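You operate a simulated robot arm through the tools that you are given. There is no shell and no other tool. Be economical: measure what you need, move in short steps, check, and stop when the job is done.

You run a simulated two-armed robot. Do the job below in one go: nothing can be reset, and whatever is moved stays where it is left.

TASK
Set the blue paddle shaft to 200 cm, clamp it and stand it in socket 1 of the green stand.
Fine: hold the shaft with one hand while you pull its grip out. Set down upright: what you pick out.

Only the result counts: the job must be done as asked and must still hold three seconds after the hand-in. Knocking over, shifting, dropping, spilling or breaking anything else fails it.

THE ROBOT
Two 6-joint arms with two-finger parallel grippers on one trunk, on a base that drives. Base frame: it is fixed to the floor where the robot stands at the start and does not move with it; the origin is under the middle of the robot, x ahead of it, y to its left, z up. Units: mm, rad, N and s.
The left shoulder is at the start at [60, 187, 1247], the right one opposite. With the tool pointing down near the work surface each hand reaches from about 100 to 580 mm from the robot's upright axis, wherever it stands, measured 20 degrees to its own side. Places, roughly: clamp of the blue shaft [500, -100, 1100]; clamp of the green short shaft [500, -300, 1000]; clamp of the orange short shaft [500, -500, 1000]; clamp of the red shaft [500, 200, 1100]; clamp of the yellow shaft [500, 0, 1100]; grip of the blue shaft [600, -100, 1100]; grip of the red shaft [600, 200, 1100]; grip of the yellow shaft [600, 0, 1100]; socket 1 of the green stand [1000, -300, 800]. Payload 1.57 kg a hand.
The tool frame of a hand sits at the grasp point between the pads (the TCP): z along the fingers, y along the line on which they close. The tips reach 30 mm beyond it. The gripper opens to 110 mm. The fingers are 24 mm wide and 12 mm thick; the gripper's body (48 by 112 mm) begins 78 mm behind the TCP.
Orientation is that of the tool frame in the base frame, as a unit quaternion [w, x, y, z]. With the fingers straight down and closing along the base's y, the tool's x points along the base's -x, its y along +y and its z along -z.

THE INTERFACE
- The arms move only by the tool arm_command. It takes "left_rows", "right_rows" or both (then of equal length, played together; a hand with none holds still); each is a list of rows, each a list of 7 numbers: the shift along the tool's x, y, z in mm, then the turn, a rotation vector about the tool's x, y, z in rad, then the finger opening in mm, from 0 to 110. In form: [[x, y, z, wx, wy, wz, hand], ...]. A call has 1 to 8 rows; each row shifts and turns the commanded pose from where the row before left it, along the tool's axes as they then stand. Rows are played at 5 a second. More than 50 mm and 0.15 rad between two rows, or a gripper value outside its range, and nothing of the call is played. Where a pose cannot be reached the arm comes as near as it can. A force on the tool above 50 N (or 10 N above the force at the start of the call, whichever is more), or a blocked arm, ends the call early, and 0.2 s more pass. Each finger travels about 153 mm/s and halts on what it meets, pressing with about 43 N; the grip force reading is that of the motor and also rises with nothing between the fingers. The clock runs only during rows and for 0.2 s after the last one: add rows that do not move to give the fingers time. It gives the time, the measured TCP pose, the force on the tool (base axes), the opening and the grip force at its end, in the units of the frame above (readings bear some noise), with the torque about the TCP (base axes, N m) and any sound that the robot's microphone picked up, and new pictures: "pictures" is both (left out), scene, wrist or none (wrist: the cameras of the hands that moved).
- Cameras (640 x 400 px; columns grow to the right, rows downward): "scene" is now at [14.4, 3.9, 1785.4]; the picture's right is [0.07, -1.00, 0.00], its down [-0.79, -0.05, -0.61] and it looks along [0.61, 0.04, -0.79] (base axes); focal length 249 px, centre (320, 200). "left" rides on the left gripper at [70, -16, -141] in its tool frame; the picture's right is [0.23, 0.97, 0.00], its down [-0.86, 0.20, -0.48] and it looks along [-0.47, 0.11, 0.88] (tool axes); focal length 222 px, centre (320, 200). "right" rides on the right gripper at [70, 16, -141] in its tool frame; the picture's right is [-0.23, 0.97, 0.00], its down [-0.86, -0.20, -0.48] and it looks along [-0.47, -0.11, 0.88] (tool axes); focal length 222 px, centre (320, 200). There is no depth. A picture from a camera that has moved, and an enlarged one, comes with that camera's place and axes in the base frame and with its lens.
- slide_trunk(by): slides the trunk up (or, below 0, down) by that many mm; the arms and the scene camera ride with it, the base frame stays. It gives what a move gives, with no picture.
- roll_base(legs): drives the robot by 1 to 6 legs, each [ahead, left, turn to the left] in mm, mm and rad, along the robot's own axes; the way and the turn of a leg run together, so that a leg with both is an arc; at most 1500 mm and 3.142 rad a leg. The arms and the cameras ride along, it lands a little off, and it stops where it bumps. It gives what a move gives, and a new picture of the scene camera.
- pan_tilt(pan, tilt): turns the head with the scene camera to pan (to the left, within 1.501 rad either way) and tilt (down, from -0.506 to 1.204), counted from straight ahead of the robot. It gives what a move gives, and a new picture of the scene camera.
- close_up(camera, box): a new picture of the part [left, top, right, bottom] of that camera's present view, enlarged. No time passes.
- close_job(): hands the job in; it is judged then, once.

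Go step by step. Nothing tells you exact positions but the pictures and the camera data: compare them with the known pose of the tool, close in by small moves and look again before you grip or let go. The budget is 120 turns and 260 pictures, counting those below and the enlarged ones. Unless the task says otherwise, let go and move clear before handing in, and close with one line.

The tools are called after "Emit:" by a JSON object that holds its "op" and its "data". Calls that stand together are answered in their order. arm_command: Moves the arms, as the interface text tells. Its arguments: {"type":"object","properties":{"left_rows":{"type":"array","items":{"type":"array","items":{"type":"number"}}},"right_rows":{"type":"array","items":{"type":"array","items":{"type":"number"}}},"pictures":{"type":"string","enum":["both","scene","wrist","none"]}},"required":[]} The other tools are called the same way: slide_trunk (by) slides the trunk up or down; roll_base (legs) drives the base; pan_tilt (pan, tilt) turns the head that bears the scene camera; close_up (camera, box) takes an enlarged picture of a part of a camera's view; close_job () hands the job in.

At the start:

```text
time_s: 0.0
left_eef_pos: [305.7, 156.8, 1462.0]
left_tool_rot: [-0.001, 0.0, 1.0, 0.001]
left_ft_force: [-1.1, -0.7, 0.0]
left_moment: [-0.01, -0.02, 0.0]
left_gripper_width: 110.3
left_grasp_force: 0.0
right_eef_pos: [389.8, -108.3, 1389.9]
right_tool_rot: [0.0, 0.0, 1.0, -0.001]
right_ft_force: [-0.1, 0.1, -0.8]
right_moment: [-0.01, 0.0, 0.02]
right_gripper_width: 110.1
right_grasp_force: 0.1
trunk travel left (down, up): [-875.0, 115.0]
robot x, y, heading: [1.3, 3.0, -0.003]
head pan, tilt: [0.066, 0.911]
```

scene: 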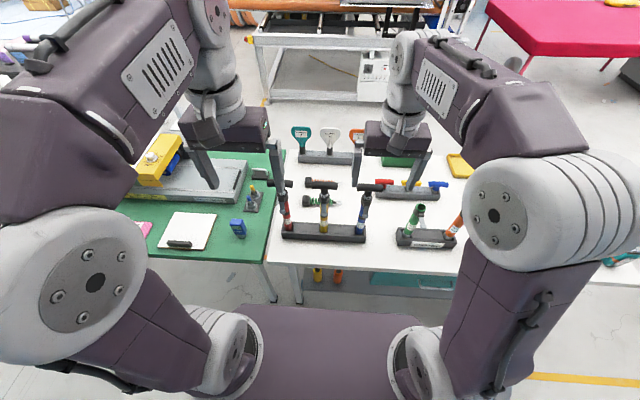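
right: 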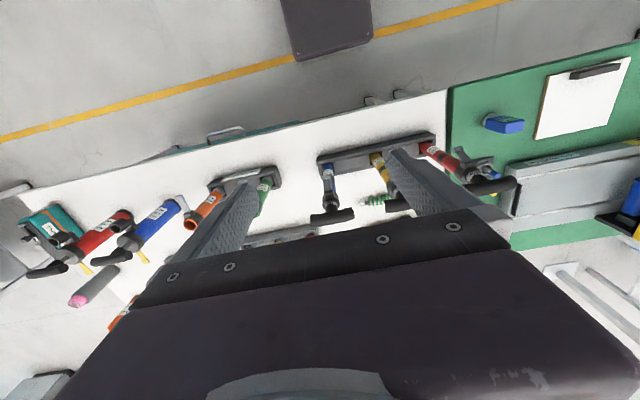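
left: 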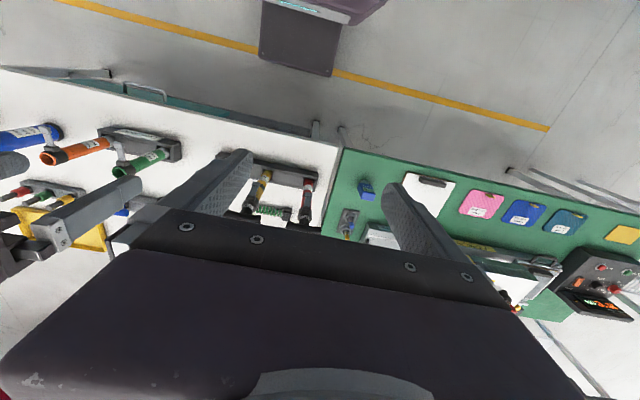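

I see a rack with three telescoping shafts (red, yellow, blue) and other stands beyond. I'll look closer at the shafts and the green stand first.

Emit:
{"op": "close_up", "data": {"camera": "scene", "box": [260, 160, 400, 250]}}

Emit:
{"op": "close_up", "data": {"camera": "scene", "box": [280, 110, 480, 235]}}

Emit:
{"op": "close_up", "data": {"camera": "right", "box": [290, 120, 450, 240]}}

```text
4.44 times, centred on (330, 205) of scene
camera zoom: at [14.4, 3.9, 1785.4], right [0.07, -1.0, 0.0], down [-0.79, -0.05, -0.61], along [0.61, 0.04, -0.79], focal length 1108 px, centre (276, 178)
```

zoom: 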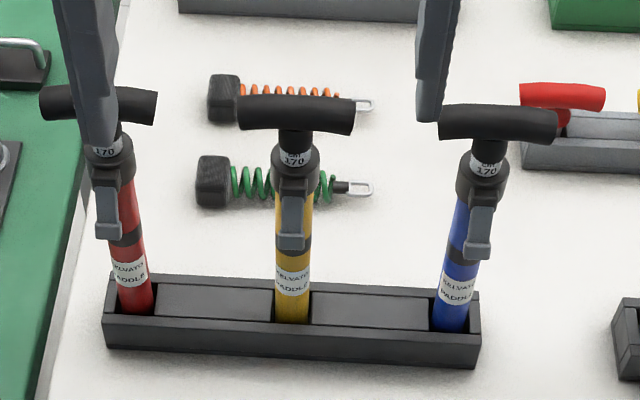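

```text
3.20 times, centred on (380, 172) of scene
camera zoom: at [14.4, 3.9, 1785.4], right [0.07, -1.0, 0.0], down [-0.79, -0.05, -0.61], along [0.61, 0.04, -0.79], focal length 798 px, centre (128, 288)
```

zoom: 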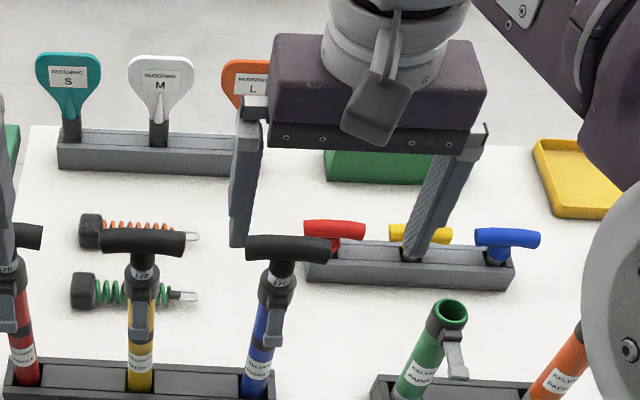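

```text
3.33 times, centred on (370, 180) of right
camera zoom: at [320.8, -91.6, 1531.1], right [0.23, 0.97, 0.0], down [0.86, -0.2, 0.48], along [0.47, -0.11, -0.88], focal length 740 px, centre (153, 267)
```

zoom: 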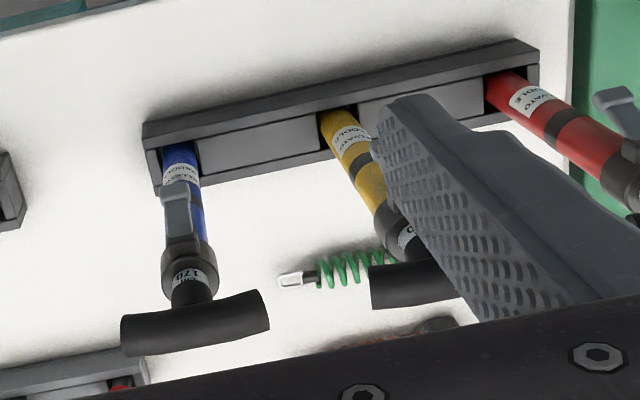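

The shafts stand upright in the rack, blue at about (560,-125), with its grip near z 1154. I'll move the right arm aside and look ahead for the green stand.

Emit:
{"op": "arm_command", "data": {"right_rows": [[50, -45, 0, 0, 0, 0, 110], [50, -45, 0, 0, 0, 0, 110], [30, -45, 0, 0, 0, 0, 110], [0, -45, 0, 0, 0, 0, 110]], "pictures": "wrist"}}

Emit:
{"op": "pan_tilt", "data": {"pan": -0.2, "tilt": 0.75}}

```text
refused: row 1 steps farther than a row can; nothing moved
```

```text
time_s: 0.8
left_eef_pos: [305.3, 156.6, 1463.2]
left_tool_rot: [0.0, 0.0, 1.0, 0.0]
left_ft_force: [0.5, -0.5, -0.1]
left_moment: [0.03, 0.01, 0.01]
left_gripper_width: 110.1
left_grasp_force: 0.1
right_eef_pos: [391.2, -108.0, 1391.1]
right_tool_rot: [0.0, 0.0, 1.0, -0.001]
right_ft_force: [-0.3, 0.7, 0.6]
right_moment: [-0.02, 0.02, 0.04]
right_gripper_width: 110.1
right_grasp_force: 0.0
trunk travel left (down, up): [-875.0, 115.0]
robot x, y, heading: [0.6, -2.4, 0.003]
head pan, tilt: [-0.201, 0.75]
camera scene: at [20.8, -17.5, 1798.0], right [-0.2, -0.98, 0.0], down [-0.67, 0.14, -0.73], along [0.72, -0.15, -0.68], focal length 249 px, centre (320, 200)
```

scene: 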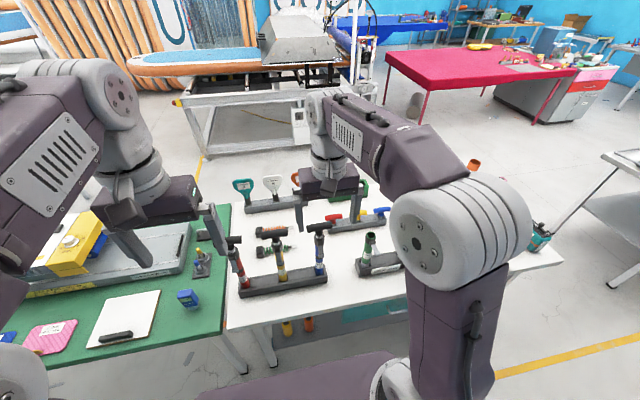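

The white table is free-standing with floor behind it. I'll pull the right hand back and to the side to see the green stand.

Emit:
{"op": "arm_command", "data": {"right_rows": [[35, -30, 0, 0, 0, 0, 110], [35, -30, 0, 0, 0, 0, 110], [35, -30, 0, 0, 0, 0, 110], [35, -30, 0, 0, 0, 0, 110], [0, -40, 0, 0, 0, 0, 110], [0, -40, 0, 0, 0, 0, 110]], "pictures": "both"}}

```text
time_s: 2.2
left_eef_pos: [306.6, 156.0, 1461.8]
left_tool_rot: [0.0, 0.0, 1.0, 0.0]
left_ft_force: [0.1, -0.9, -0.1]
left_moment: [0.01, 0.03, -0.02]
left_gripper_width: 110.0
left_grasp_force: 0.0
right_eef_pos: [254.9, -307.4, 1391.4]
right_tool_rot: [-0.001, 0.0, 1.0, 0.001]
right_ft_force: [-0.2, 0.1, 0.1]
right_moment: [0.03, 0.06, 0.04]
right_gripper_width: 110.1
right_grasp_force: 0.0
right hand out of reach, approached as far as the arm can: row 4
trunk travel left (down, up): [-875.0, 115.0]
robot x, y, heading: [-0.9, -0.6, -0.001]
head pan, tilt: [-0.201, 0.75]
camera scene: at [22.9, -19.5, 1798.0], right [-0.2, -0.98, 0.0], down [-0.67, 0.14, -0.73], along [0.72, -0.14, -0.68], focal length 249 px, centre (320, 200)
camera right: at [184.9, -292.7, 1531.6], right [0.23, 0.97, 0.0], down [0.86, -0.2, 0.48], along [0.47, -0.11, -0.88], focal length 222 px, centre (320, 200)
```

scene: 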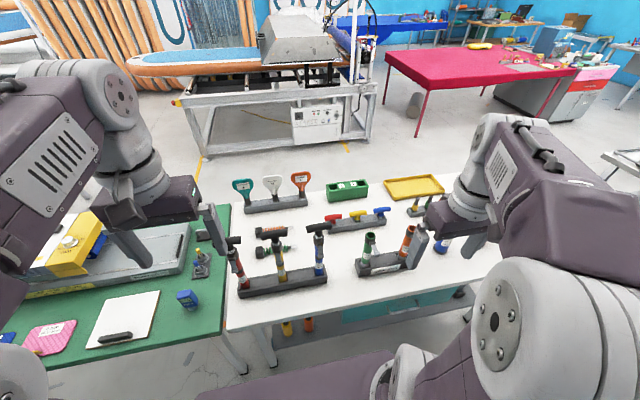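
right: 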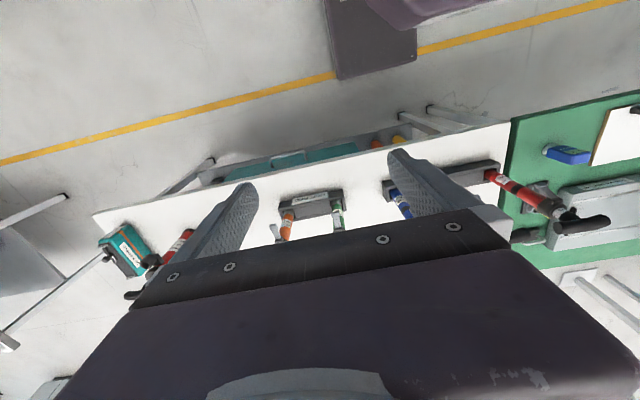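

Emit:
{"op": "close_up", "data": {"camera": "scene", "box": [310, 170, 400, 226]}}

Emit:
{"op": "close_up", "data": {"camera": "scene", "box": [270, 210, 430, 310]}}

```text
7.11 times, centred on (355, 198) of scene
camera zoom: at [22.9, -19.5, 1798.0], right [-0.2, -0.98, 0.0], down [-0.67, 0.14, -0.73], along [0.72, -0.14, -0.68], focal length 1773 px, centre (71, 214)
```

zoom: 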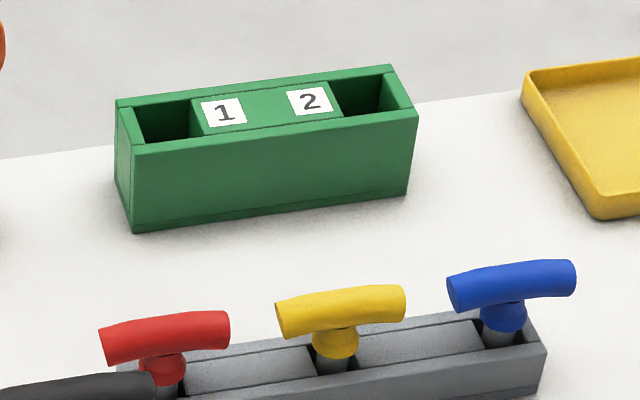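

```text
4.00 times, centred on (350, 260) of scene
camera zoom: at [22.9, -19.5, 1798.0], right [-0.2, -0.98, 0.0], down [-0.67, 0.14, -0.73], along [0.72, -0.14, -0.68], focal length 997 px, centre (200, -40)
```

zoom: 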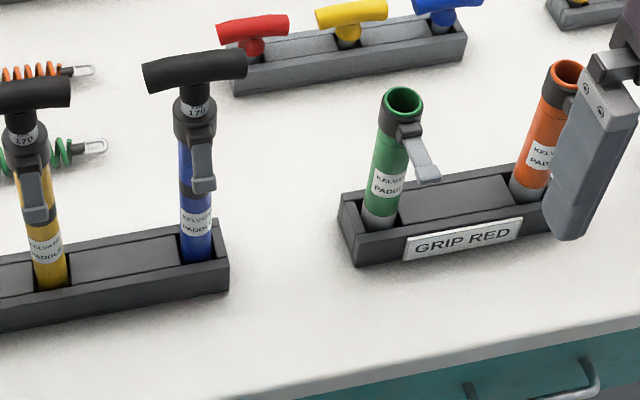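

The blue lever lies flat (clamped), while the green short shaft shows an open lever sticking out. Socket 1 is at roughly (1050,-290) with its rim at z 912, near the far table edge, so I'll drive round later. First I bring the left hand horizontal to see the blue clamp.

Emit:
{"op": "arm_command", "data": {"left_rows": [[-20, -20, 38, 0, 0, 0, 80], [-20, -20, 38, 0, 0, 0, 80], [-20, -20, 38, 0, 0, 0, 80], [-20, -20, 38, 0, 0, 0, 80], [0, 0, 0, 0, -0.15, 0, 80], [0, 0, 0, 0, -0.15, 0, 80], [0, 0, 0, 0, -0.15, 0, 80], [0, 0, 0, 0, -0.15, 0, 80]], "pictures": "none"}}

Emit:
{"op": "arm_command", "data": {"left_rows": [[0, 0, 0, 0, -0.15, 0, 80], [0, 0, 0, 0, -0.15, 0, 80], [0, 0, 0, 0, -0.15, 0, 80], [0, 0, 0, 0, -0.15, 0, 80], [0, 0, 0, 0, -0.15, 0, 80], [0, 0, 0, 0, -0.15, 0, 80], [0, 0, 0, 0, -0.07, 0, 80]], "pictures": "both"}}

```text
time_s: 4.0
left_eef_pos: [384.0, 77.1, 1312.0]
left_tool_rot: [0.297, 0.0, 0.955, -0.001]
left_ft_force: [0.0, 0.6, 0.7]
left_moment: [-0.03, -0.01, -0.01]
left_gripper_width: 79.8
left_grasp_force: 0.0
right_eef_pos: [253.9, -306.4, 1391.5]
right_tool_rot: [0.0, 0.0, 1.0, 0.0]
right_ft_force: [-0.7, 0.2, 0.7]
right_moment: [0.01, -0.01, 0.0]
right_gripper_width: 109.7
right_grasp_force: 0.1
trunk travel left (down, up): [-875.0, 115.0]
robot x, y, heading: [0.5, 2.2, 0.003]
head pan, tilt: [-0.201, 0.75]
```

```text
time_s: 5.6
left_eef_pos: [442.2, 16.8, 1350.8]
left_tool_rot: [0.706, 0.002, 0.708, 0.0]
left_ft_force: [0.9, -0.8, -0.2]
left_moment: [0.02, 0.03, -0.04]
left_gripper_width: 79.9
left_grasp_force: 0.1
left hand out of reach, approached as far as the arm can: row 2, 3, 4, 5, 6, 7
right_eef_pos: [254.3, -306.9, 1391.3]
right_tool_rot: [0.0, 0.0, 1.0, 0.0]
right_ft_force: [0.8, 0.3, 0.1]
right_moment: [0.05, 0.01, 0.0]
right_gripper_width: 110.0
right_grasp_force: 0.0
trunk travel left (down, up): [-875.0, 115.0]
robot x, y, heading: [-2.5, -1.2, -0.001]
head pan, tilt: [-0.201, 0.75]
camera scene: at [21.0, -17.7, 1798.1], right [-0.2, -0.98, 0.0], down [-0.67, 0.14, -0.73], along [0.72, -0.15, -0.68], focal length 249 px, centre (320, 200)
camera left: at [301.0, 0.0, 1281.8], right [0.0, 0.97, -0.22], down [-0.48, 0.2, 0.86], along [0.88, 0.11, 0.46], focal length 222 px, centre (320, 200)
```

scene: 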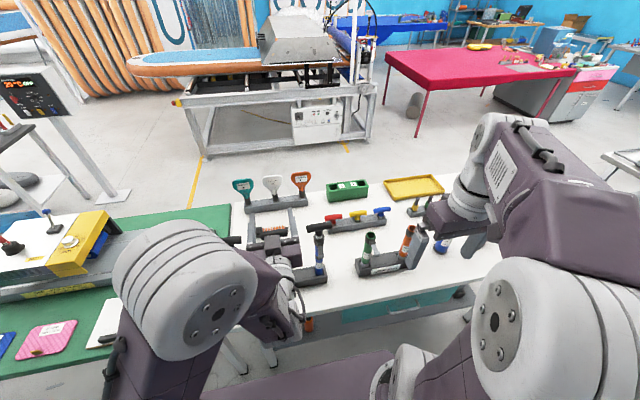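
left: 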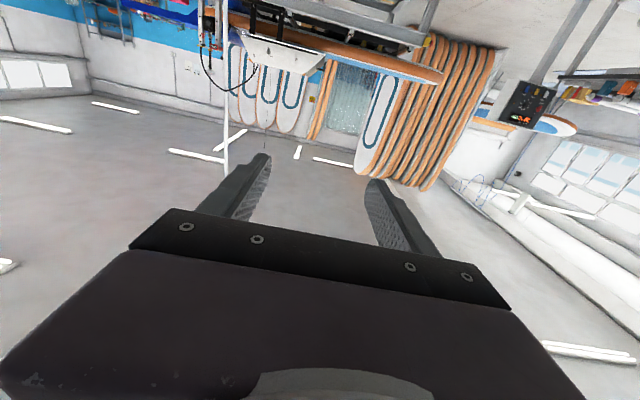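

The left hand is horizontal now (tool x down). I'll lower it in front of the blue shaft.

Emit:
{"op": "arm_command", "data": {"left_rows": [[44, -18, 0, 0, 0, 0, 80], [44, -18, 0, 0, 0, 0, 80], [44, -18, 0, 0, 0, 0, 80], [44, -18, 0, 0, 0, 0, 80], [44, -18, 0, 0, 0, 0, 80], [44, -18, 0, 0, 0, 0, 80]], "pictures": "both"}}

```text
time_s: 7.0
left_eef_pos: [465.4, -138.8, 1132.0]
left_tool_rot: [0.707, 0.0, 0.708, 0.001]
left_ft_force: [0.4, -1.0, -0.4]
left_moment: [-0.02, -0.01, 0.03]
left_gripper_width: 79.8
left_grasp_force: 0.0
left hand out of reach, approached as far as the arm can: row 1, 2, 3, 4
right_eef_pos: [254.1, -308.2, 1390.9]
right_tool_rot: [0.0, 0.0, 1.0, 0.0]
right_ft_force: [-0.1, 0.3, -0.7]
right_moment: [-0.02, -0.01, 0.06]
right_gripper_width: 110.0
right_grasp_force: 0.0
trunk travel left (down, up): [-875.0, 115.0]
robot x, y, heading: [0.1, -6.8, 0.002]
head pan, tilt: [-0.201, 0.75]
camera scene: at [21.0, -18.2, 1798.1], right [-0.2, -0.98, 0.0], down [-0.67, 0.14, -0.73], along [0.72, -0.15, -0.68], focal length 249 px, centre (320, 200)
camera left: at [324.5, -154.6, 1063.9], right [0.0, 0.97, -0.23], down [-0.48, 0.2, 0.86], along [0.88, 0.11, 0.47], focal length 222 px, centre (320, 200)
```

scene: 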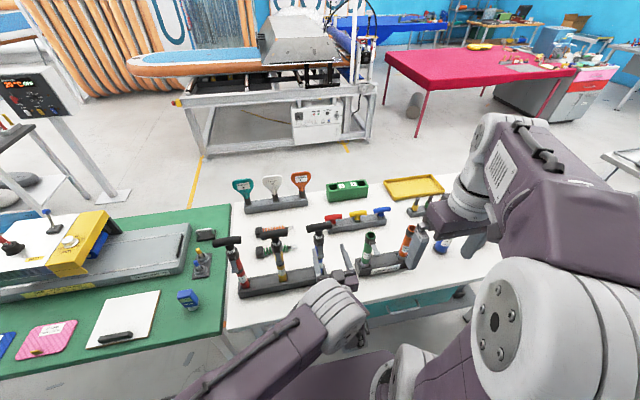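
left: 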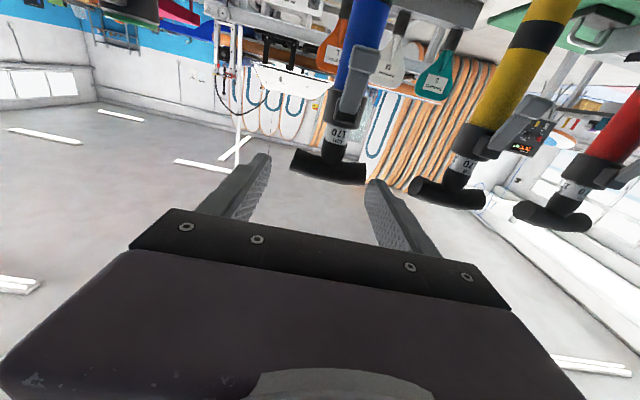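

Emit:
{"op": "close_up", "data": {"camera": "left", "box": [280, 60, 440, 190]}}

Emit:
{"op": "close_up", "data": {"camera": "scene", "box": [280, 210, 360, 310]}}

```text
3.08 times, centred on (360, 125) of left
camera zoom: at [324.5, -154.6, 1063.9], right [0.0, 0.97, -0.23], down [-0.48, 0.2, 0.86], along [0.88, 0.11, 0.47], focal length 684 px, centre (197, 431)
```

zoom: 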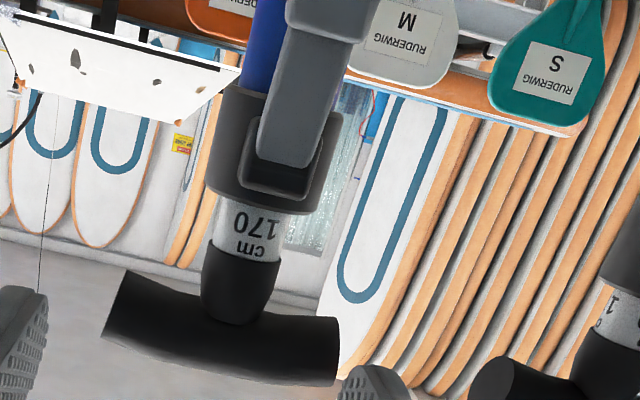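

```text
4.00 times, centred on (320, 260) of scene
camera zoom: at [21.0, -18.2, 1798.1], right [-0.2, -0.98, 0.0], down [-0.67, 0.14, -0.73], along [0.72, -0.15, -0.68], focal length 997 px, centre (320, -40)
```

zoom: 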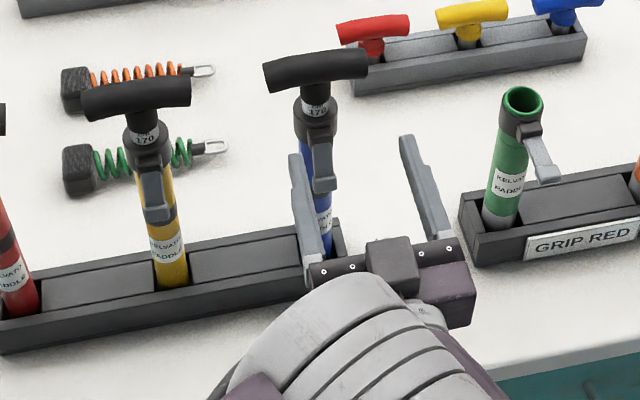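

The lever hangs on the robot-facing side of the collar (tip near (527,-125,1043)). I'll lower the left hand to hold the tube at about z 950, below the lever.

Emit:
{"op": "arm_command", "data": {"left_rows": [[45, 3, 0, 0, 0, 0, 80], [45, 3, 0, 0, 0, 0, 80], [45, 4, 0, 0, 0, 0, 80], [45, 4, 0, 0, 0, 0, 80]], "pictures": "both"}}

```text
time_s: 7.9
left_eef_pos: [496.7, -195.8, 1110.1]
left_tool_rot: [0.741, -0.076, 0.662, -0.08]
left_ft_force: [-0.9, -1.0, -0.8]
left_moment: [-0.01, 0.01, 0.02]
left_gripper_width: 79.6
left_grasp_force: 0.1
right_eef_pos: [254.7, -309.3, 1391.4]
right_tool_rot: [0.0, 0.001, 1.0, 0.0]
right_ft_force: [0.1, -0.6, 0.2]
right_moment: [0.0, -0.01, 0.02]
right_gripper_width: 110.1
right_grasp_force: 0.1
trunk travel left (down, up): [-875.0, 115.0]
robot x, y, heading: [-1.1, -0.9, 0.002]
head pan, tilt: [-0.201, 0.75]
stopped in row 4 (left hand): the arm was blocked; the commanded pose is now the measured one
camera scene: at [20.8, -19.3, 1798.1], right [-0.2, -0.98, 0.0], down [-0.67, 0.14, -0.73], along [0.72, -0.15, -0.68], focal length 249 px, centre (320, 200)
camera left: at [364.2, -228.4, 1029.3], right [0.04, 0.9, -0.43], down [-0.57, 0.38, 0.73], along [0.82, 0.21, 0.53], focal length 222 px, centre (320, 200)
```

scene: 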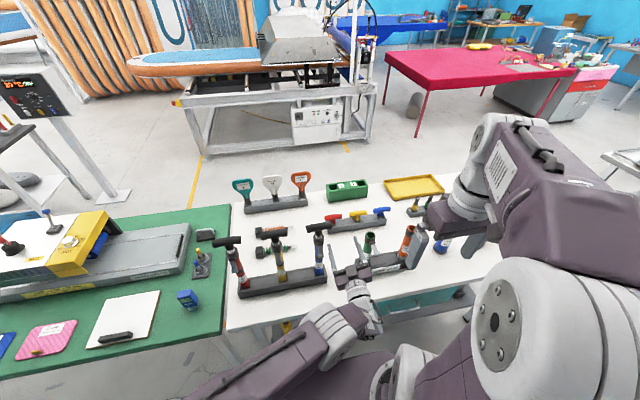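
left: 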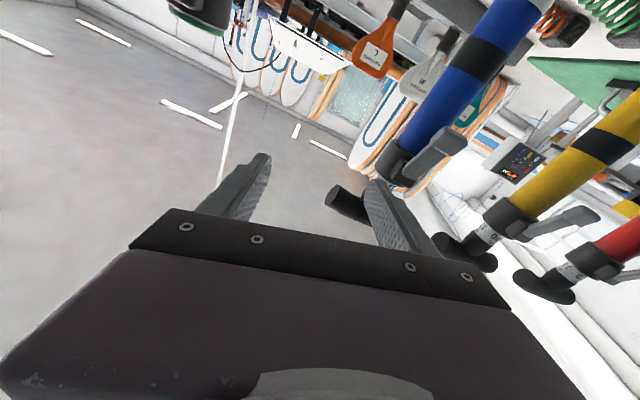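

The left arm is cramped too close to the robot. I'll back the base up and shift it right for room, then restore the hand's orientation.

Emit:
{"op": "roll_base", "data": {"legs": [[-200, 0, 0], [0, -90, 0]]}}

```text
time_s: 10.2
left_eef_pos: [296.8, -278.2, 1109.1]
left_tool_rot: [0.742, -0.081, 0.661, -0.079]
left_ft_force: [0.2, 0.9, -0.2]
left_moment: [0.01, 0.01, -0.05]
left_gripper_width: 80.0
left_grasp_force: 0.0
right_eef_pos: [55.5, -392.7, 1392.1]
right_tool_rot: [0.0, -0.004, 1.0, -0.002]
right_ft_force: [0.4, 0.3, 0.3]
right_moment: [-0.07, 0.0, 0.01]
right_gripper_width: 109.9
right_grasp_force: 0.1
trunk travel left (down, up): [-875.0, 115.0]
robot x, y, heading: [-200.1, -91.0, 0.005]
head pan, tilt: [-0.201, 0.75]
camera scene: at [-179.5, -102.7, 1798.1], right [-0.19, -0.98, 0.0], down [-0.67, 0.13, -0.73], along [0.72, -0.14, -0.68], focal length 249 px, centre (320, 200)
```

scene: 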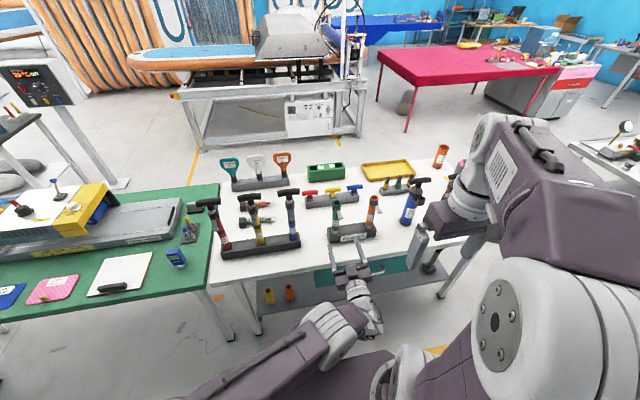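

There's more room now. I'll straighten the left hand and bring it in front of the blue shaft, then lower it.

Emit:
{"op": "arm_command", "data": {"left_rows": [[0, 0, 0, 0, 0.057, 0.113, 80], [0, 0, 0, 0, 0.057, 0.113, 80], [0, 38, 28, 0, 0, 0, 80], [0, 38, 28, 0, 0, 0, 80], [0, 38, 28, 0, 0, 0, 80], [0, 38, 28, 0, 0, 0, 80]], "pictures": "none"}}

Emit:
{"op": "arm_command", "data": {"left_rows": [[40, 0, 0, 0, 0, 0, 80], [40, 0, 0, 0, 0, 0, 80], [40, 0, 0, 0, 0, 0, 80], [40, 0, 0, 0, 0, 0, 80]], "pictures": "both"}}

```text
time_s: 11.6
left_eef_pos: [410.0, -129.8, 1110.3]
left_tool_rot: [0.707, 0.0, 0.708, 0.001]
left_ft_force: [-0.3, 0.2, -1.2]
left_moment: [0.02, 0.01, 0.0]
left_gripper_width: 80.1
left_grasp_force: 0.2
right_eef_pos: [57.0, -396.1, 1389.9]
right_tool_rot: [0.0, -0.003, 1.0, 0.0]
right_ft_force: [-0.4, 0.4, -0.5]
right_moment: [-0.01, 0.0, -0.02]
right_gripper_width: 110.2
right_grasp_force: 0.1
trunk travel left (down, up): [-875.0, 115.0]
robot x, y, heading: [-201.2, -92.9, 0.009]
head pan, tilt: [-0.201, 0.75]
```

```text
time_s: 12.6
left_eef_pos: [401.6, -130.5, 958.1]
left_tool_rot: [0.707, 0.001, 0.708, 0.001]
left_ft_force: [0.0, 0.4, 0.6]
left_moment: [0.0, 0.01, -0.02]
left_gripper_width: 80.1
left_grasp_force: 0.1
left hand out of reach, approached as far as the arm can: row 4
right_eef_pos: [55.0, -396.8, 1391.5]
right_tool_rot: [0.0, -0.004, 1.0, -0.001]
right_ft_force: [-0.4, 0.8, 0.8]
right_moment: [0.01, -0.03, 0.0]
right_gripper_width: 109.7
right_grasp_force: 0.0
trunk travel left (down, up): [-875.0, 115.0]
robot x, y, heading: [-199.9, -93.6, 0.013]
head pan, tilt: [-0.201, 0.75]
camera scene: at [-180.5, -108.1, 1798.2], right [-0.19, -0.98, 0.0], down [-0.67, 0.13, -0.73], along [0.72, -0.14, -0.68], focal length 249 px, centre (320, 200)
camera left: at [260.4, -146.1, 888.9], right [0.0, 0.97, -0.22], down [-0.48, 0.2, 0.86], along [0.88, 0.11, 0.47], focal length 222 px, centre (320, 200)
```

scene: 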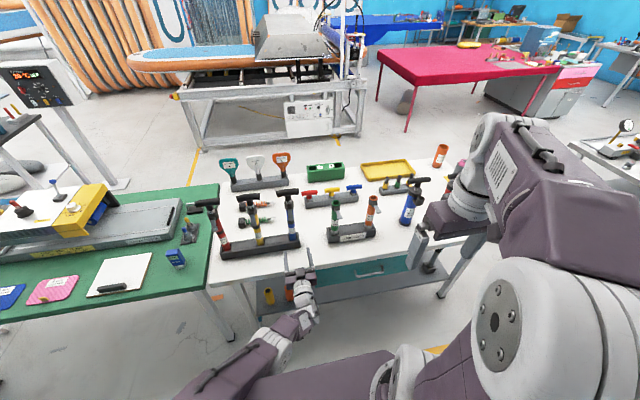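
left: 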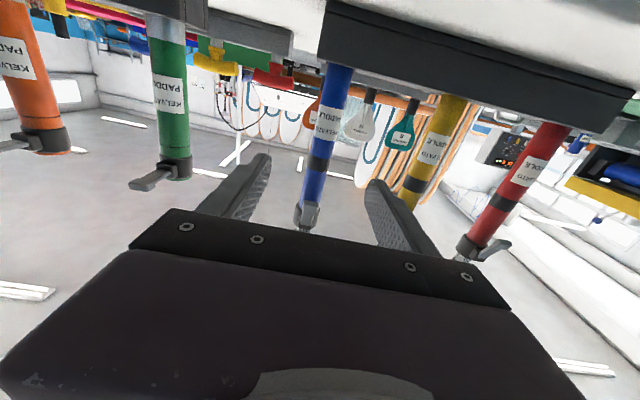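

Emit:
{"op": "close_up", "data": {"camera": "left", "box": [100, 60, 360, 240]}}

Emit:
{"op": "close_up", "data": {"camera": "left", "box": [390, 100, 590, 270]}}

```text
2.22 times, centred on (230, 150) of left
camera zoom: at [260.4, -146.1, 888.9], right [0.0, 0.97, -0.22], down [-0.48, 0.2, 0.86], along [0.88, 0.11, 0.47], focal length 494 px, centre (520, 311)
```

zoom: 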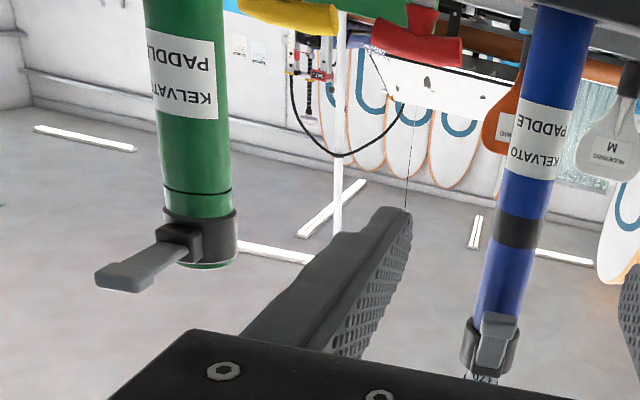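

```text
2.35 times, centred on (490, 185) of left
camera zoom: at [260.4, -146.1, 888.9], right [0.0, 0.97, -0.22], down [-0.48, 0.2, 0.86], along [0.88, 0.11, 0.47], focal length 523 px, centre (-80, 235)
```

zoom: 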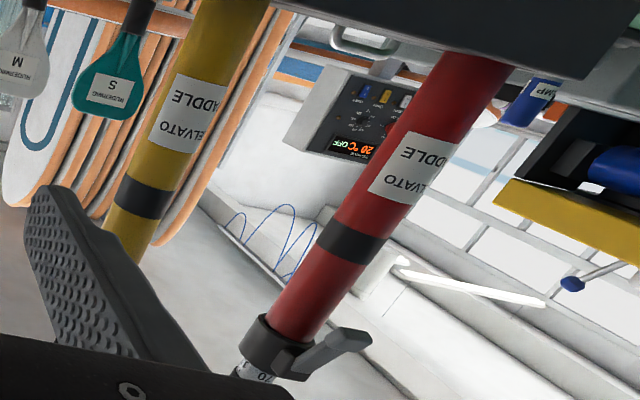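

The blue lever is closed against the shaft; green's open one stands well out. I'll advance the left hand around the blue tube at z~955.

Emit:
{"op": "arm_command", "data": {"left_rows": [[0, 1, 38, 0, 0, 0, 80], [0, 1, 38, 0, 0, 0, 80], [0, 1, 38, 0, 0, 0, 80], [0, 1, 36, 0, 0, 0, 80]], "pictures": "both"}}

Emit:
{"op": "close_up", "data": {"camera": "scene", "box": [250, 180, 350, 280]}}

```text
time_s: 13.6
left_eef_pos: [472.3, -125.5, 1020.5]
left_tool_rot: [0.707, 0.001, 0.708, 0.001]
left_ft_force: [0.0, -0.9, -0.1]
left_moment: [-0.01, 0.01, 0.02]
left_gripper_width: 79.7
left_grasp_force: 0.0
left hand out of reach, approached as far as the arm can: row 1, 2, 3, 4
right_eef_pos: [57.1, -398.3, 1390.2]
right_tool_rot: [0.0, -0.003, 1.0, 0.0]
right_ft_force: [-0.4, 0.1, -0.2]
right_moment: [0.03, -0.05, 0.03]
right_gripper_width: 109.8
right_grasp_force: 0.2
trunk travel left (down, up): [-875.0, 115.0]
robot x, y, heading: [-204.6, -91.0, 0.007]
head pan, tilt: [-0.201, 0.75]
camera scene: at [-178.5, -109.9, 1798.0], right [-0.19, -0.98, 0.0], down [-0.67, 0.13, -0.73], along [0.72, -0.14, -0.68], focal length 249 px, centre (320, 200)
camera left: at [331.5, -142.2, 951.0], right [0.0, 0.97, -0.22], down [-0.48, 0.2, 0.86], along [0.88, 0.11, 0.46], focal length 222 px, centre (320, 200)
```

scene: 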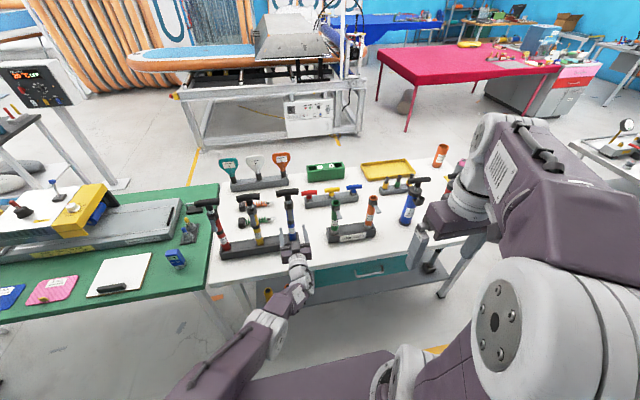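
left: 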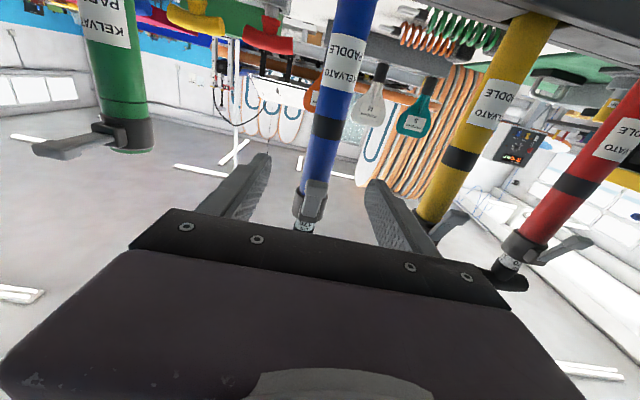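

```text
4.00 times, centred on (300, 230) of scene
camera zoom: at [-178.5, -109.9, 1798.0], right [-0.19, -0.98, 0.0], down [-0.67, 0.13, -0.73], along [0.72, -0.14, -0.68], focal length 997 px, centre (400, 80)
```

zoom: 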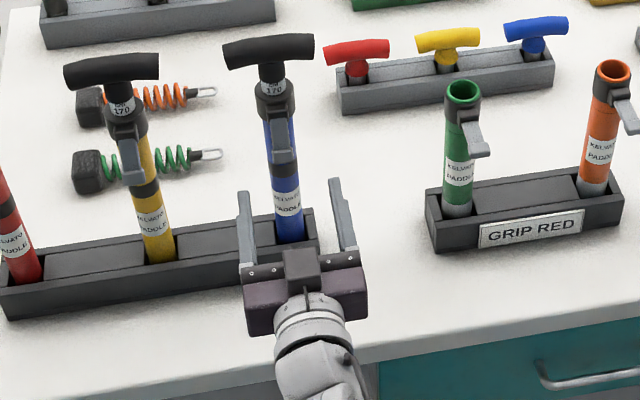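

The left arm is at its outer limit here. I'll raise and retract the hand, lower the trunk 150 mm, and drive 110 mm forward.

Emit:
{"op": "arm_command", "data": {"left_rows": [[-40, 0, -30, 0, 0, 0, 80], [-40, 0, -30, 0, 0, 0, 80], [-40, 0, -30, 0, 0, 0, 80]], "pictures": "none"}}

Emit:
{"op": "slide_trunk", "data": {"by": -150}}

Emit:
{"op": "roll_base", "data": {"legs": [[110, 0, -0.007]]}}

```text
time_s: 14.4
left_eef_pos: [468.0, -171.8, 1058.9]
left_tool_rot: [0.707, 0.0, 0.707, 0.002]
left_ft_force: [1.2, 0.2, -0.1]
left_moment: [-0.01, -0.04, -0.06]
left_gripper_width: 79.8
left_grasp_force: 0.1
left hand out of reach, approached as far as the arm can: row 1, 2, 3
right_eef_pos: [55.1, -398.0, 1390.4]
right_tool_rot: [0.001, -0.003, 1.0, 0.0]
right_ft_force: [0.5, -0.4, -0.3]
right_moment: [0.04, 0.03, -0.04]
right_gripper_width: 109.9
right_grasp_force: 0.1
trunk travel left (down, up): [-875.0, 115.0]
robot x, y, heading: [-196.5, -93.6, 0.008]
head pan, tilt: [-0.201, 0.75]
```

```text
time_s: 16.2
left_eef_pos: [467.8, -170.7, 909.0]
left_tool_rot: [0.707, 0.0, 0.707, 0.002]
left_ft_force: [-0.2, -0.5, 0.1]
left_moment: [-0.01, 0.0, 0.03]
left_gripper_width: 80.1
left_grasp_force: 0.0
right_eef_pos: [54.9, -396.8, 1241.0]
right_tool_rot: [0.0, -0.004, 1.0, 0.0]
right_ft_force: [-0.2, 0.8, 0.1]
right_moment: [0.0, 0.03, -0.02]
right_gripper_width: 110.2
right_grasp_force: 0.0
trunk travel left (down, up): [-725.0, 265.0]
robot x, y, heading: [-202.3, -90.8, 0.014]
head pan, tilt: [-0.201, 0.75]
```

```text
time_s: 17.2
left_eef_pos: [531.3, -179.7, 916.3]
left_tool_rot: [0.715, 0.003, 0.699, 0.003]
left_ft_force: [0.2, -0.1, -0.8]
left_moment: [0.01, 0.02, 0.02]
left_gripper_width: 80.0
left_grasp_force: 0.0
right_eef_pos: [118.8, -398.9, 1241.5]
right_tool_rot: [0.001, -0.001, 1.0, 0.0]
right_ft_force: [-0.9, 0.7, 0.6]
right_moment: [-0.03, -0.01, 0.01]
right_gripper_width: 110.3
right_grasp_force: 0.0
trunk travel left (down, up): [-725.0, 265.0]
robot x, y, heading: [-129.6, -95.2, -0.006]
head pan, tilt: [-0.201, 0.75]
stopped in leg 1: the force on the tool passed its limit (the readings are from after the stop); the commanded pose is now the measured one
camera scene: at [-115.2, -109.0, 1648.0], right [-0.2, -0.98, 0.0], down [-0.67, 0.14, -0.73], along [0.72, -0.15, -0.68], focal length 249 px, centre (320, 200)
```

scene: 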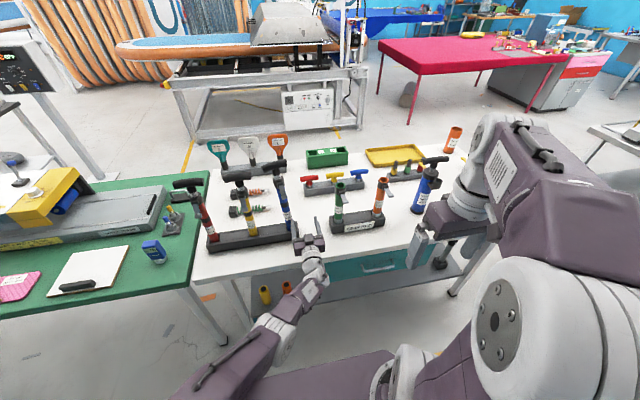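

The hand stopped against something near the rack; I'll inspect before moving.

Emit:
{"op": "close_up", "data": {"camera": "scene", "box": [190, 160, 350, 270]}}

Emit:
{"op": "close_up", "data": {"camera": "left", "box": [0, 0, 640, 400]}}

```text
3.64 times, centred on (270, 215) of scene
camera zoom: at [-115.2, -109.0, 1648.0], right [-0.2, -0.98, 0.0], down [-0.67, 0.14, -0.73], along [0.72, -0.15, -0.68], focal length 907 px, centre (502, 146)
```

zoom: 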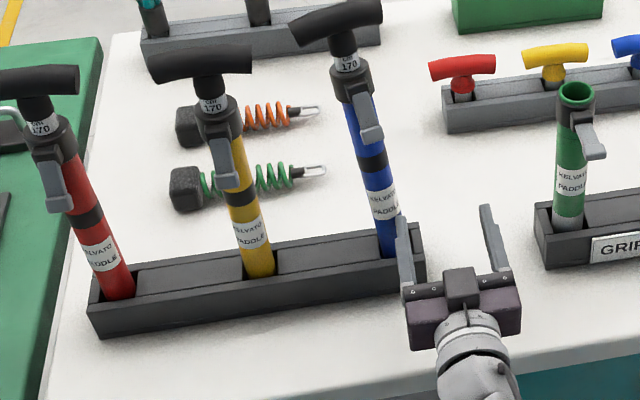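

```text
1.00 times, centred on (320, 200) of left
camera zoom: at [392.5, -193.7, 843.2], right [0.01, 0.98, -0.22], down [-0.5, 0.19, 0.85], along [0.87, 0.1, 0.49], focal length 222 px, centre (320, 200)
```

zoom: 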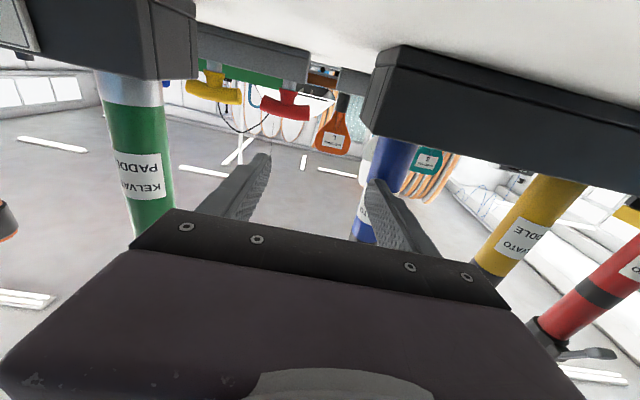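

The left finger met the blue tube and twisted it a bit; the rack looks unmoved. I'll back the hand off, raise it, and centre it on the tube.

Emit:
{"op": "arm_command", "data": {"left_rows": [[0, 0, -35, 0, 0, 0, 80], [0, 0, -35, 0, -0.02, 0, 80], [-30, 26, 0, 0, 0, 0, 80], [-14, 27, 0, 0, 0, 0, 80]], "pictures": "both"}}

Emit:
{"op": "close_up", "data": {"camera": "scene", "box": [190, 160, 350, 270]}}

```text
time_s: 18.2
left_eef_pos: [520.7, -176.5, 904.1]
left_tool_rot: [0.722, 0.002, 0.692, 0.004]
left_ft_force: [-0.1, -0.8, 0.5]
left_moment: [0.01, 0.0, 0.02]
left_gripper_width: 80.0
left_grasp_force: 0.0
left hand out of reach, approached as far as the arm can: row 1, 2, 3, 4
right_eef_pos: [120.5, -398.4, 1241.0]
right_tool_rot: [0.0, -0.001, 1.0, 0.0]
right_ft_force: [0.1, 0.6, 0.5]
right_moment: [-0.04, 0.01, 0.0]
right_gripper_width: 109.8
right_grasp_force: 0.0
trunk travel left (down, up): [-725.0, 265.0]
robot x, y, heading: [-132.8, -89.3, 0.003]
head pan, tilt: [-0.201, 0.75]
camera scene: at [-112.9, -108.8, 1648.0], right [-0.2, -0.98, 0.0], down [-0.67, 0.14, -0.73], along [0.72, -0.15, -0.68], focal length 249 px, centre (320, 200)
camera left: at [383.2, -191.8, 828.7], right [0.01, 0.98, -0.22], down [-0.52, 0.19, 0.84], along [0.86, 0.1, 0.5], focal length 222 px, centre (320, 200)
```

scene: 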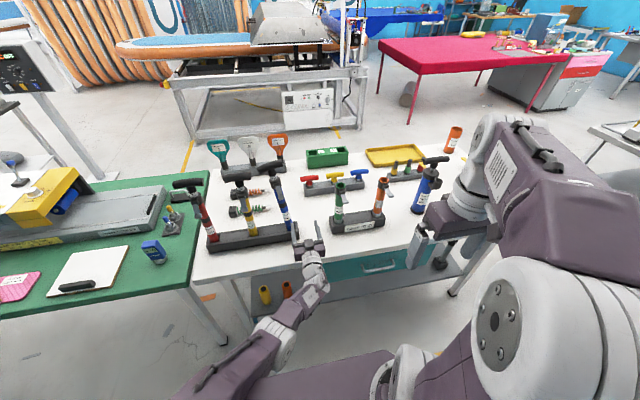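
left: 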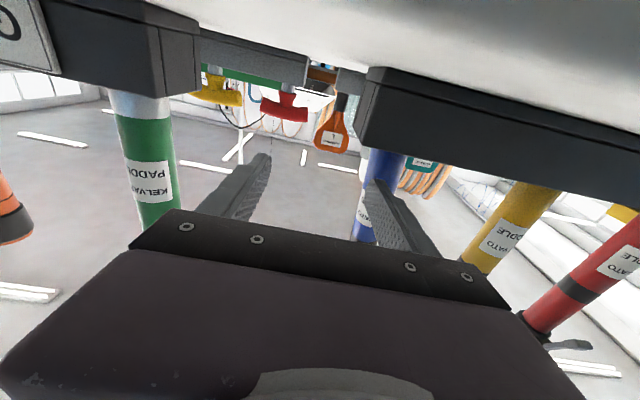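

```text
3.64 times, centred on (270, 215) of scene
camera zoom: at [-112.9, -108.8, 1648.0], right [-0.2, -0.98, 0.0], down [-0.67, 0.14, -0.73], along [0.72, -0.15, -0.68], focal length 907 px, centre (502, 146)
```

zoom: 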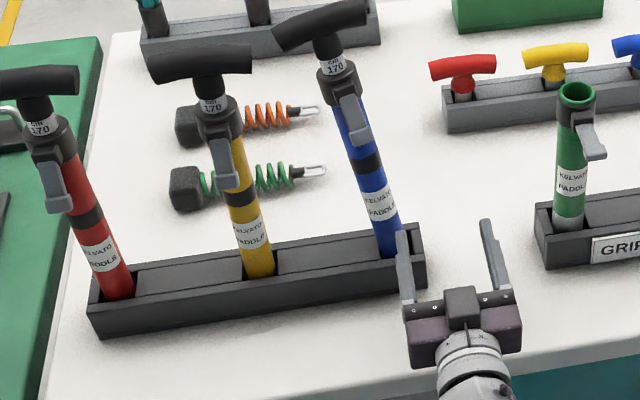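

The arm is stretched to its limit. I'll back the base straight off the shaft first.

Emit:
{"op": "roll_base", "data": {"legs": [[-110, 0, 0]]}}

```text
time_s: 19.4
left_eef_pos: [410.5, -176.0, 904.9]
left_tool_rot: [0.722, 0.003, 0.692, 0.004]
left_ft_force: [0.0, -0.9, 0.9]
left_moment: [0.02, 0.0, -0.02]
left_gripper_width: 79.8
left_grasp_force: 0.0
right_eef_pos: [9.6, -397.7, 1240.4]
right_tool_rot: [-0.001, -0.002, 1.0, 0.0]
right_ft_force: [-0.2, 0.1, 0.0]
right_moment: [0.01, 0.01, 0.01]
right_gripper_width: 109.9
right_grasp_force: 0.0
trunk travel left (down, up): [-725.0, 265.0]
robot x, y, heading: [-244.7, -94.0, 0.003]
head pan, tilt: [-0.201, 0.75]
camera scene: at [-223.7, -109.4, 1648.0], right [-0.2, -0.98, 0.0], down [-0.67, 0.13, -0.73], along [0.72, -0.14, -0.68], focal length 249 px, centre (320, 200)
```

scene: 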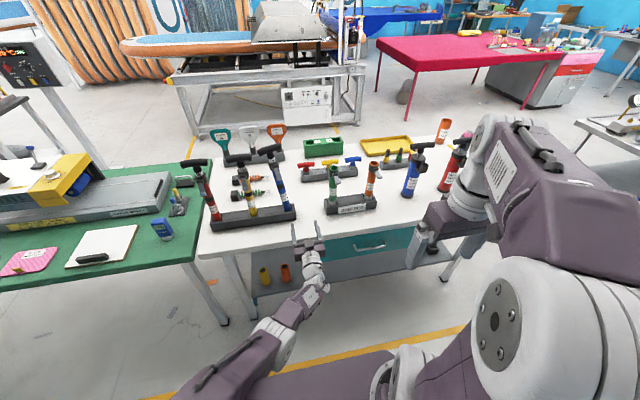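

Emit:
{"op": "arm_command", "data": {"left_rows": [[0, 10, -25, 0, 0, 0, 80], [-20, 15, -20, 0, 0, 0, 80], [-30, 15, 0, 0, -0.03, 0, 80], [0, 0, 0, 0.13, 0, 0, 80], [0, 0, 0, 0.13, 0, 0, 80], [0, 0, 0, 0.13, 0, 0, 80], [0, 0, 0, 0, 0, 0, 80]], "pictures": "wrist"}}

Emit:
{"op": "close_up", "data": {"camera": "scene", "box": [170, 120, 330, 230]}}

```text
time_s: 21.0
left_eef_pos: [424.2, -188.2, 894.1]
left_tool_rot: [0.722, 0.118, 0.674, -0.103]
left_ft_force: [0.3, -0.1, -0.4]
left_moment: [-0.03, 0.01, 0.01]
left_gripper_width: 80.2
left_grasp_force: 0.0
left hand out of reach, approached as far as the arm can: row 1, 2, 3, 4, 5, 6
right_eef_pos: [9.5, -398.5, 1239.9]
right_tool_rot: [0.0, -0.002, 1.0, 0.0]
right_ft_force: [-0.4, 0.7, 0.6]
right_moment: [0.02, 0.0, 0.0]
right_gripper_width: 110.0
right_grasp_force: 0.1
trunk travel left (down, up): [-725.0, 265.0]
robot x, y, heading: [-245.1, -89.7, -0.0]
head pan, tilt: [-0.201, 0.75]
camera left: at [291.1, -159.7, 814.9], right [0.32, 0.93, -0.2], down [-0.45, 0.33, 0.83], along [0.83, -0.17, 0.53], focal length 222 px, centre (320, 200)
```

left: 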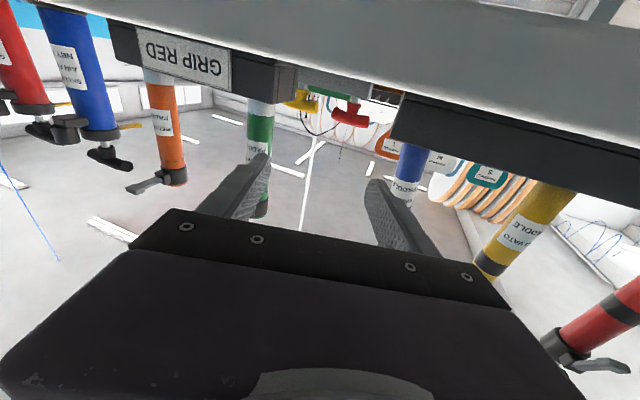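

```text
3.64 times, centred on (250, 175) of scene
camera zoom: at [-224.4, -109.4, 1648.0], right [-0.2, -0.98, 0.0], down [-0.67, 0.13, -0.73], along [0.72, -0.14, -0.68], focal length 907 px, centre (574, 291)
```

zoom: 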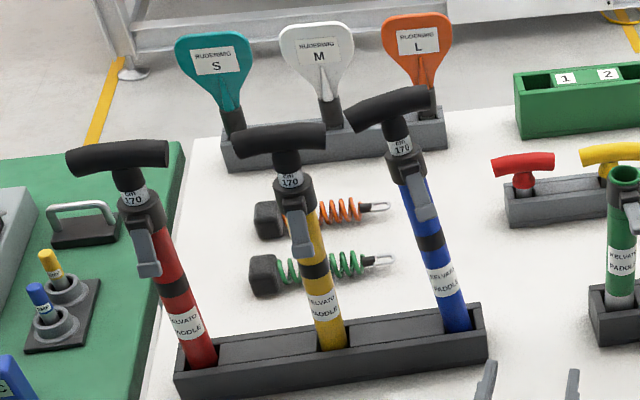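

The arm solver is stuck in a bad branch. I'll turn the left hand back toward pointing down to free it.

Emit:
{"op": "arm_command", "data": {"left_rows": [[0, 0, 0, -0.13, 0, 0, 80], [0, 0, 0, -0.13, 0.1, 0, 80], [-20, 0, 0, -0.13, 0.15, 0, 80], [-20, 0, 0, 0, 0.15, 0, 80], [-20, 0, 0, 0, 0.15, 0, 80], [-20, 0, 0, 0, 0.15, 0, 80], [-10, 0, 0, 0, 0.15, 0, 80]], "pictures": "none"}}

```text
refused: row 2 steps farther than a row can; nothing moved
```

Emit:
{"op": "arm_command", "data": {"left_rows": [[0, 0, 0, -0.13, 0, 0, 80], [0, 0, 0, -0.13, 0, 0, 80], [-20, 0, 0, -0.13, 0, 0, 80], [-20, 0, 0, 0, 0.15, 0, 80], [-20, 0, 0, 0, 0.15, 0, 80], [-20, 0, 0, 0, 0.15, 0, 80], [-10, 0, 0, 0, 0.15, 0, 80]], "pictures": "none"}}

```text
time_s: 22.6
left_eef_pos: [414.6, -185.0, 1001.1]
left_tool_rot: [0.498, -0.033, 0.867, 0.02]
left_ft_force: [0.1, -0.3, 0.1]
left_moment: [0.01, -0.02, -0.01]
left_gripper_width: 80.0
left_grasp_force: 0.1
left hand out of reach, approached as far as the arm can: row 1, 2, 3
right_eef_pos: [9.9, -398.8, 1240.5]
right_tool_rot: [0.0, -0.001, 1.0, -0.001]
right_ft_force: [0.0, 0.4, 0.0]
right_moment: [0.0, 0.01, -0.03]
right_gripper_width: 109.7
right_grasp_force: 0.1
trunk travel left (down, up): [-725.0, 265.0]
robot x, y, heading: [-245.2, -92.3, 0.006]
head pan, tilt: [-0.201, 0.75]
```

That freed it. I'll move it back toward the robot with moderate tilt.

Emit:
{"op": "arm_command", "data": {"left_rows": [[14, 30, -24, 0, 0, 0, 80], [14, 30, -24, 0, 0, 0, 80], [0, 20, 0, 0, 0, 0, 80], [0, 0, 0, 0, -0.15, 0, 80], [0, 0, 0, 0, -0.15, 0, 80], [0, 0, 0, 0, -0.15, 0, 80]], "pictures": "scene"}}

```text
time_s: 24.0
left_eef_pos: [352.5, -108.7, 1001.4]
left_tool_rot: [0.679, -0.027, 0.733, 0.027]
left_ft_force: [0.4, 0.0, -0.1]
left_moment: [-0.01, -0.01, -0.01]
left_gripper_width: 79.9
left_grasp_force: 0.1
right_eef_pos: [10.2, -398.4, 1239.8]
right_tool_rot: [-0.001, -0.001, 1.0, 0.0]
right_ft_force: [1.4, 0.4, -0.3]
right_moment: [0.02, -0.01, 0.02]
right_gripper_width: 109.9
right_grasp_force: 0.0
trunk travel left (down, up): [-725.0, 265.0]
robot x, y, heading: [-243.8, -92.6, 0.003]
head pan, tilt: [-0.201, 0.75]
camera scene: at [-223.5, -109.3, 1648.1], right [-0.2, -0.98, 0.0], down [-0.67, 0.13, -0.73], along [0.72, -0.14, -0.68], focal length 249 px, centre (320, 200)
```

scene: 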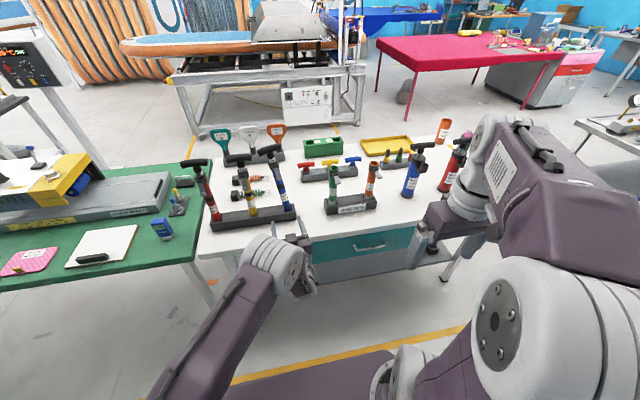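

Good configuration now. I'll level the hand, lower it to z~958, and align it with the tube.

Emit:
{"op": "arm_command", "data": {"left_rows": [[0, 0, 0, 0.076, -0.076, 0, 80], [22, -8, 0, 0, 0, 0, 80], [22, -9, 0, 0, 0, 0, 80], [0, 0, 0, 0, 0, 0, 80]], "pictures": "both"}}

Emit:
{"op": "close_up", "data": {"camera": "left", "box": [220, 80, 440, 220]}}

```text
time_s: 25.0
left_eef_pos: [357.4, -136.5, 958.4]
left_tool_rot: [0.706, -0.001, 0.708, 0.001]
left_ft_force: [-0.1, -0.6, -0.2]
left_moment: [0.0, -0.04, 0.02]
left_gripper_width: 80.1
left_grasp_force: 0.0
left hand out of reach, approached as far as the arm can: row 1
right_eef_pos: [9.6, -398.1, 1241.1]
right_tool_rot: [-0.001, -0.002, 1.0, 0.001]
right_ft_force: [0.5, -0.8, 0.0]
right_moment: [-0.02, 0.03, -0.02]
right_gripper_width: 109.9
right_grasp_force: 0.1
trunk travel left (down, up): [-725.0, 265.0]
robot x, y, heading: [-245.2, -90.5, 0.004]
head pan, tilt: [-0.201, 0.75]
camera scene: at [-224.3, -109.0, 1648.1], right [-0.2, -0.98, 0.0], down [-0.67, 0.13, -0.73], along [0.72, -0.14, -0.68], focal length 249 px, centre (320, 200)
camera left: at [216.3, -152.2, 889.2], right [0.0, 0.97, -0.23], down [-0.48, 0.2, 0.86], along [0.88, 0.11, 0.46], focal length 222 px, centre (320, 200)
```

scene: 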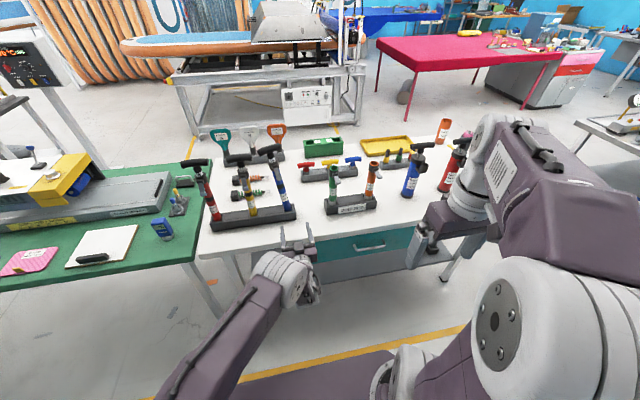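
left: 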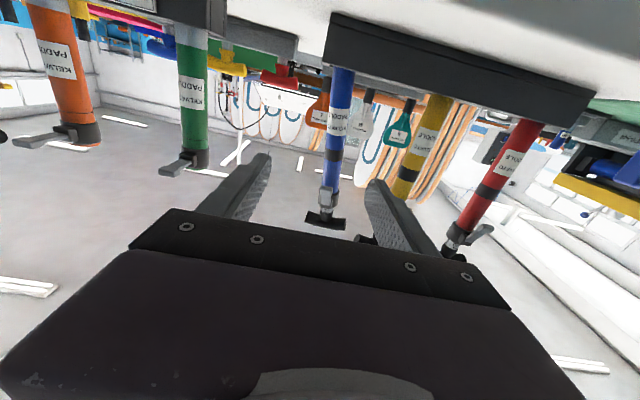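

```text
2.86 times, centred on (330, 150) of left
camera zoom: at [216.3, -152.2, 889.2], right [0.0, 0.97, -0.23], down [-0.48, 0.2, 0.86], along [0.88, 0.11, 0.46], focal length 635 px, centre (291, 343)
```

zoom: 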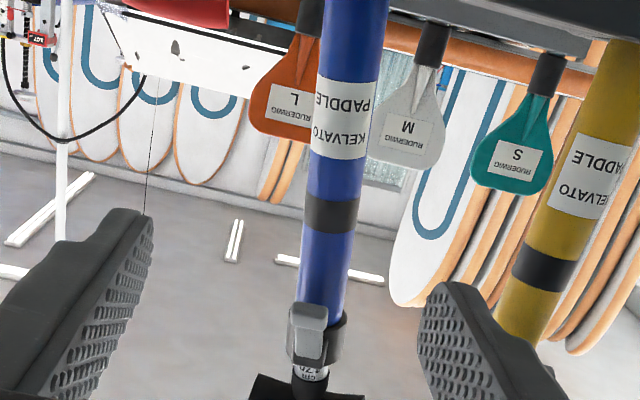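

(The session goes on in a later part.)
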